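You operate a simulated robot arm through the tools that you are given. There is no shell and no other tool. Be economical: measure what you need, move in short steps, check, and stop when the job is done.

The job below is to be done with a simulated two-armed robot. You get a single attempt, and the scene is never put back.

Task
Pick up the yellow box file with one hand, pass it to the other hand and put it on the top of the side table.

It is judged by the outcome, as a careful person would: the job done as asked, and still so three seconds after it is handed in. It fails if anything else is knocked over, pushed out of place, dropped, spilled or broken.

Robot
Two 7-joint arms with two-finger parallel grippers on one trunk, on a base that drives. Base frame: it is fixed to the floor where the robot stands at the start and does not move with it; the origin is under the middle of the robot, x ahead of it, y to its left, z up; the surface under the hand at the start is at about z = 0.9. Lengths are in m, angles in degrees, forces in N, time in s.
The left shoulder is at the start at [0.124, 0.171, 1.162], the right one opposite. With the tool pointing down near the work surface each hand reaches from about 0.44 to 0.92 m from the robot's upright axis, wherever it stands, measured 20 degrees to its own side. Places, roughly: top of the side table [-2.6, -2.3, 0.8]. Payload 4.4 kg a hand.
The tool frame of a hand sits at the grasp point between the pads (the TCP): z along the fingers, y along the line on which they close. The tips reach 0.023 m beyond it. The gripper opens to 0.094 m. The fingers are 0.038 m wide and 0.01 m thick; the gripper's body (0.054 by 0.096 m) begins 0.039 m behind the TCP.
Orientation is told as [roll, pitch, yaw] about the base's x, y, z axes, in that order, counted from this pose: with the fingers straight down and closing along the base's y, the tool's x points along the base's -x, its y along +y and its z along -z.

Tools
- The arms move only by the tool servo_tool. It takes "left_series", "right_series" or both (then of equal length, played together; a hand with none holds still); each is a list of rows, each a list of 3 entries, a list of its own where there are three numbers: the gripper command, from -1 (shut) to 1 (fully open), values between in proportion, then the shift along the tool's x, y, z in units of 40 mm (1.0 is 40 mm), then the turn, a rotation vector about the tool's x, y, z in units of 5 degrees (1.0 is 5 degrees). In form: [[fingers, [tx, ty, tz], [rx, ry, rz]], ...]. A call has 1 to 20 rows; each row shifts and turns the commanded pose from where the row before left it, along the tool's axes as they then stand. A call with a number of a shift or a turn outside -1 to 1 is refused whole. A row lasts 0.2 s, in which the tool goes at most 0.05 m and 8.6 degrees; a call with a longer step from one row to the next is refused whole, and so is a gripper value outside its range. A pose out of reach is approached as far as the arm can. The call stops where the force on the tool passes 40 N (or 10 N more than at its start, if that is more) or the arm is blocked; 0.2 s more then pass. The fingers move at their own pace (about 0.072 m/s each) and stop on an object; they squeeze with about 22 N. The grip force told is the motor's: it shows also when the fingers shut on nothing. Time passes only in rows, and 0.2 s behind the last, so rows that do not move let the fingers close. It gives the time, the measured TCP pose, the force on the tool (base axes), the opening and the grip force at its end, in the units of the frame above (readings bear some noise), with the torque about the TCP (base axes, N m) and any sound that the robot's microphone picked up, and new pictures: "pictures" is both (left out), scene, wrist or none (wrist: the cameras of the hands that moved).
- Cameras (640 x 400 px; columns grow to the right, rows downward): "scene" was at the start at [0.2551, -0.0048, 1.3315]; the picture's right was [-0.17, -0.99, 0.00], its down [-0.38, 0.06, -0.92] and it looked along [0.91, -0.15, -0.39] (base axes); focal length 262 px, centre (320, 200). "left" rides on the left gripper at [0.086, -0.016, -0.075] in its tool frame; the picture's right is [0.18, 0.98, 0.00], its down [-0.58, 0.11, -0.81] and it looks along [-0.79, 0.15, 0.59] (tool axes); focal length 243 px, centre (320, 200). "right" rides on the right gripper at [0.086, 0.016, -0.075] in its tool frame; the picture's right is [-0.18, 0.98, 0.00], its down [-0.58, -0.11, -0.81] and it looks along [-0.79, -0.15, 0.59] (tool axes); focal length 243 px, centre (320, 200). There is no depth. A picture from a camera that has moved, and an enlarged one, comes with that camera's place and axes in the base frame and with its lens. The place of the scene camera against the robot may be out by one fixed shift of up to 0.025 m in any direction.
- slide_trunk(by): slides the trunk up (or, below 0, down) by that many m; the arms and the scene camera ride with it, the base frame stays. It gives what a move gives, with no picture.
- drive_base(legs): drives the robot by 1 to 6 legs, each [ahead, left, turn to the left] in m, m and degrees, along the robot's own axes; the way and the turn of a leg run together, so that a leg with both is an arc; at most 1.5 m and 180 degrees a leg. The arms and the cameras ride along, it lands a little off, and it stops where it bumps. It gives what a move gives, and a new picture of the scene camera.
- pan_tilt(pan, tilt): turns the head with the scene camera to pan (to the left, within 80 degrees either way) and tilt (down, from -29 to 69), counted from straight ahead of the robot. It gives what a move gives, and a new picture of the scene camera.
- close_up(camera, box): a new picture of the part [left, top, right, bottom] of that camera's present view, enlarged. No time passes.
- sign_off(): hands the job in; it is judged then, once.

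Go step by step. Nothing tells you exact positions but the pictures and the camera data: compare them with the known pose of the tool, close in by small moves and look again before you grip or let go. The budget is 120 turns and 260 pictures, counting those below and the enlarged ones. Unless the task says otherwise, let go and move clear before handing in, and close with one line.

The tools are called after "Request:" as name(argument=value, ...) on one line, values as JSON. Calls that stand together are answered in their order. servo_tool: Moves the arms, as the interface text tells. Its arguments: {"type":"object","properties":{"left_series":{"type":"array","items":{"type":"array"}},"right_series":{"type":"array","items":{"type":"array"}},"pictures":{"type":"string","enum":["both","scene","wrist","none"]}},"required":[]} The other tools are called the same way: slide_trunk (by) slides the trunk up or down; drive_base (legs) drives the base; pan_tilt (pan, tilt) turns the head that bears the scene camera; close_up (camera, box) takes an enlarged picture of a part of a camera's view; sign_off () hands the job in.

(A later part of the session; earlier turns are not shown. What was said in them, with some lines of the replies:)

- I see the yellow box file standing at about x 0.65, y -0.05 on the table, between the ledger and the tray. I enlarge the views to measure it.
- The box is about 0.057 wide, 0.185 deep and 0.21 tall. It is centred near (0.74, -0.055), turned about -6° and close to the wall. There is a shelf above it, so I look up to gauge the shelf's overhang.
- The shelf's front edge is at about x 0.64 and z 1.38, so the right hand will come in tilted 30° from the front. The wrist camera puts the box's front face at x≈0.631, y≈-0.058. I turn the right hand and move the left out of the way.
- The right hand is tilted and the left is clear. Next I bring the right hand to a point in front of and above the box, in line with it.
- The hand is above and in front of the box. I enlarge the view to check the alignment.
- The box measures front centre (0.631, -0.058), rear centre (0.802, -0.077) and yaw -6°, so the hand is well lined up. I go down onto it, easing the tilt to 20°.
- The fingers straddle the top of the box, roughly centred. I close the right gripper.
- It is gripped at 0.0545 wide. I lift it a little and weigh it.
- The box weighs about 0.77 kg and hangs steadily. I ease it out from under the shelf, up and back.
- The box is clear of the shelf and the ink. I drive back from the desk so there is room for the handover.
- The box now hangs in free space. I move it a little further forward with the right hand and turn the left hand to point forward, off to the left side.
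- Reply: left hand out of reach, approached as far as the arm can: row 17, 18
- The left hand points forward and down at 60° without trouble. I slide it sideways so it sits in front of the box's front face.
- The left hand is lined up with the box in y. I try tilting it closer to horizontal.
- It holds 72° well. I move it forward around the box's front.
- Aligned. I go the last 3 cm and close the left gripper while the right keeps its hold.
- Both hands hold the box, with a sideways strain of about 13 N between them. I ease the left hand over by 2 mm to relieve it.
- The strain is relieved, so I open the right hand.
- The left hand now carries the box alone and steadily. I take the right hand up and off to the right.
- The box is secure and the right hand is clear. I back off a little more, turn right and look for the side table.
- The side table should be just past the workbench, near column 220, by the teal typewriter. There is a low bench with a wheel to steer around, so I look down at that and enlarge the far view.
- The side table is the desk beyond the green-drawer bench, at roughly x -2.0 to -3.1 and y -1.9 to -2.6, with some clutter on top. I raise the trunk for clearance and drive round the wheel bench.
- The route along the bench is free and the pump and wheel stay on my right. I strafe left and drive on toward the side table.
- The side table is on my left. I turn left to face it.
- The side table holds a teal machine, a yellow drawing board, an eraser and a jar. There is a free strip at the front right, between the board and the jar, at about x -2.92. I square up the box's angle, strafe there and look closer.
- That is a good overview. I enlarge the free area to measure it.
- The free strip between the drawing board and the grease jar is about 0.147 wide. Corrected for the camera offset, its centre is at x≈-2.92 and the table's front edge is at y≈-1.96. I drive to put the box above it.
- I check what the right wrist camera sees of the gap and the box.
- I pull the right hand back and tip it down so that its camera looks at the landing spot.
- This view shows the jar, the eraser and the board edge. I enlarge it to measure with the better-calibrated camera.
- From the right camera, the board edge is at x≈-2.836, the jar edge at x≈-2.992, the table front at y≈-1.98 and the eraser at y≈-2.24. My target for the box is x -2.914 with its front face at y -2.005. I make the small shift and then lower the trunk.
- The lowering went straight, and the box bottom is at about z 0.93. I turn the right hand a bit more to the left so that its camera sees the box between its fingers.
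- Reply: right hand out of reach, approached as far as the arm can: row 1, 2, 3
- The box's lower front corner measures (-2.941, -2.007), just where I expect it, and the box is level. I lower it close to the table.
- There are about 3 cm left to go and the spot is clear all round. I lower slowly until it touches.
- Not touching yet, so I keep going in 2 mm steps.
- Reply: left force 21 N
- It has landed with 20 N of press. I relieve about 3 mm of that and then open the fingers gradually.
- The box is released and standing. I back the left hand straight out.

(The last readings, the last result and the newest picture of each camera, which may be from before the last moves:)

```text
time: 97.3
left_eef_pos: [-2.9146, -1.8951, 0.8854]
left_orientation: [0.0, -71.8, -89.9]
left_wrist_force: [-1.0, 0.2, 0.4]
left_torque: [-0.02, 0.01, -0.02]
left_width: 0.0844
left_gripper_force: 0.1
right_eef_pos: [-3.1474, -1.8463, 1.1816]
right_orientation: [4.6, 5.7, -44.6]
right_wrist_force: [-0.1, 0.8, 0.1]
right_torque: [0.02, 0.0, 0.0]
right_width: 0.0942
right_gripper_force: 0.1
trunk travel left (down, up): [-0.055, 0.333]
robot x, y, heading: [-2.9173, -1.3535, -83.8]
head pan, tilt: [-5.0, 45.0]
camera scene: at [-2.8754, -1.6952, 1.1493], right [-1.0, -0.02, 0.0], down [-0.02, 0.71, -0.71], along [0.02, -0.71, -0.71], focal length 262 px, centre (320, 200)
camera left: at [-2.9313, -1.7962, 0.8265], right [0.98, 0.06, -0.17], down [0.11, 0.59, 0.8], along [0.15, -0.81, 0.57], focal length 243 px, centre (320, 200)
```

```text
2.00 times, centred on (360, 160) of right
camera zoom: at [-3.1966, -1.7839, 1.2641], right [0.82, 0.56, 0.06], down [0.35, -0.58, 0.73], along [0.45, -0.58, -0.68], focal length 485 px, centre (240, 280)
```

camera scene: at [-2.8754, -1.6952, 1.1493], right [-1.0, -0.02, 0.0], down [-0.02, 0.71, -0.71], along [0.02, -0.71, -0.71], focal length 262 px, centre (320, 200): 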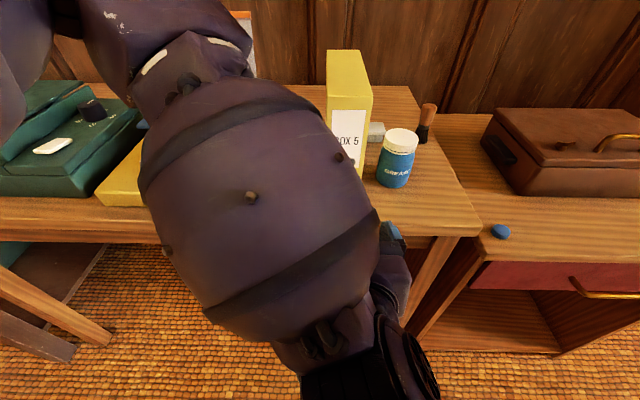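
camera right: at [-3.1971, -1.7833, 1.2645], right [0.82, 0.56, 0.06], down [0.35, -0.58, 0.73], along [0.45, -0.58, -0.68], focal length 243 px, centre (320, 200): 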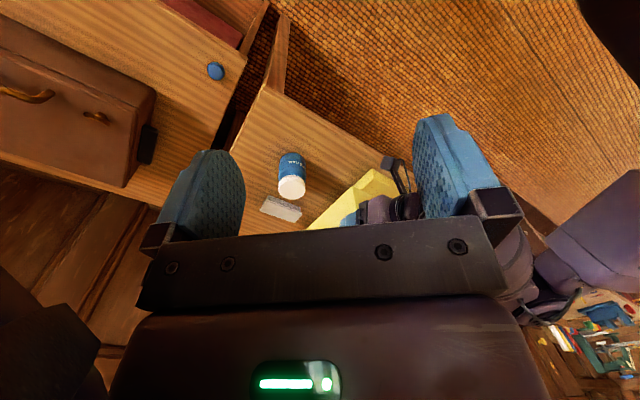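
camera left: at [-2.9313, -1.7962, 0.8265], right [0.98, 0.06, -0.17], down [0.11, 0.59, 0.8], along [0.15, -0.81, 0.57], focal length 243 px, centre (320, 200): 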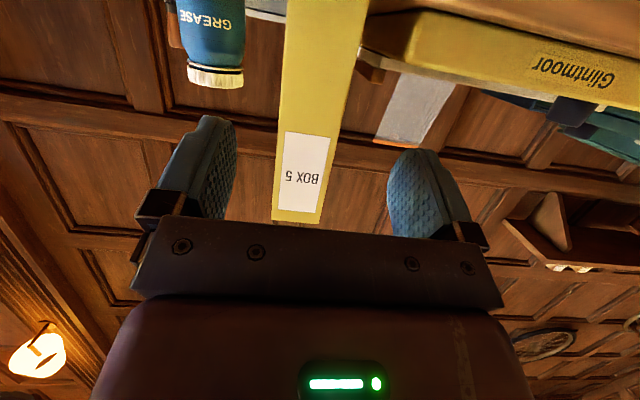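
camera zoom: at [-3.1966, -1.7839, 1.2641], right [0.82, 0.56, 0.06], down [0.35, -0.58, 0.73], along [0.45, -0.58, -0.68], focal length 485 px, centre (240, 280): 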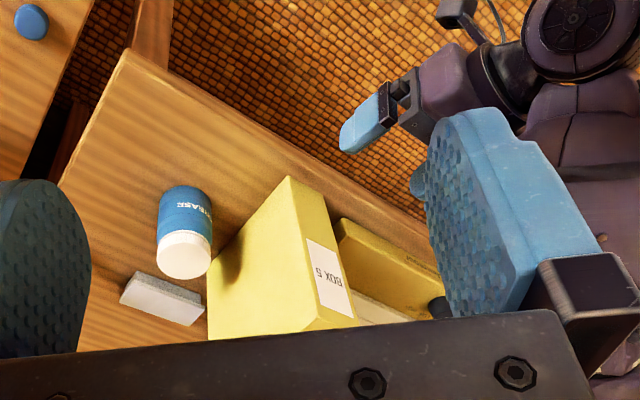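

The box stands upright between the board and the jar, and nothing else has moved. I back the robot away and take a last look.

Request:
drive_base(legs=[[-0.3, 0, 0]])

```text
time: 99.4
left_eef_pos: [-2.9471, -1.5968, 0.8866]
left_orientation: [0.0, -71.8, -89.6]
left_wrist_force: [0.1, -0.1, -0.3]
left_torque: [-0.01, 0.02, 0.0]
left_width: 0.0844
left_gripper_force: 0.0
right_eef_pos: [-3.1795, -1.5474, 1.1822]
right_orientation: [4.4, 5.5, -44.4]
right_wrist_force: [0.2, 0.0, 1.0]
right_torque: [0.01, -0.01, -0.01]
right_width: 0.0938
right_gripper_force: 0.1
trunk travel left (down, up): [-0.055, 0.333]
robot x, y, heading: [-2.9526, -1.0618, -83.4]
head pan, tilt: [-5.0, 45.0]
camera scene: at [-2.9075, -1.3963, 1.15], right [-1.0, -0.02, 0.0], down [-0.02, 0.71, -0.71], along [0.02, -0.71, -0.71], focal length 262 px, centre (320, 200)
```

scene: 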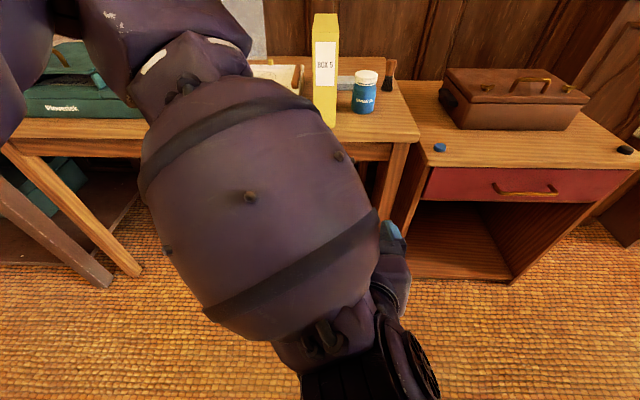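

The box stands upright on the side table, nothing else looks disturbed, and both hands are clear. I hand the job in.

Request:
sign_off()

```text
The job is handed in.
```

The yellow box file was picked up with the right hand, passed in the air to the left, and now stands upright on top of the side table between the drawing board and the grease jar.
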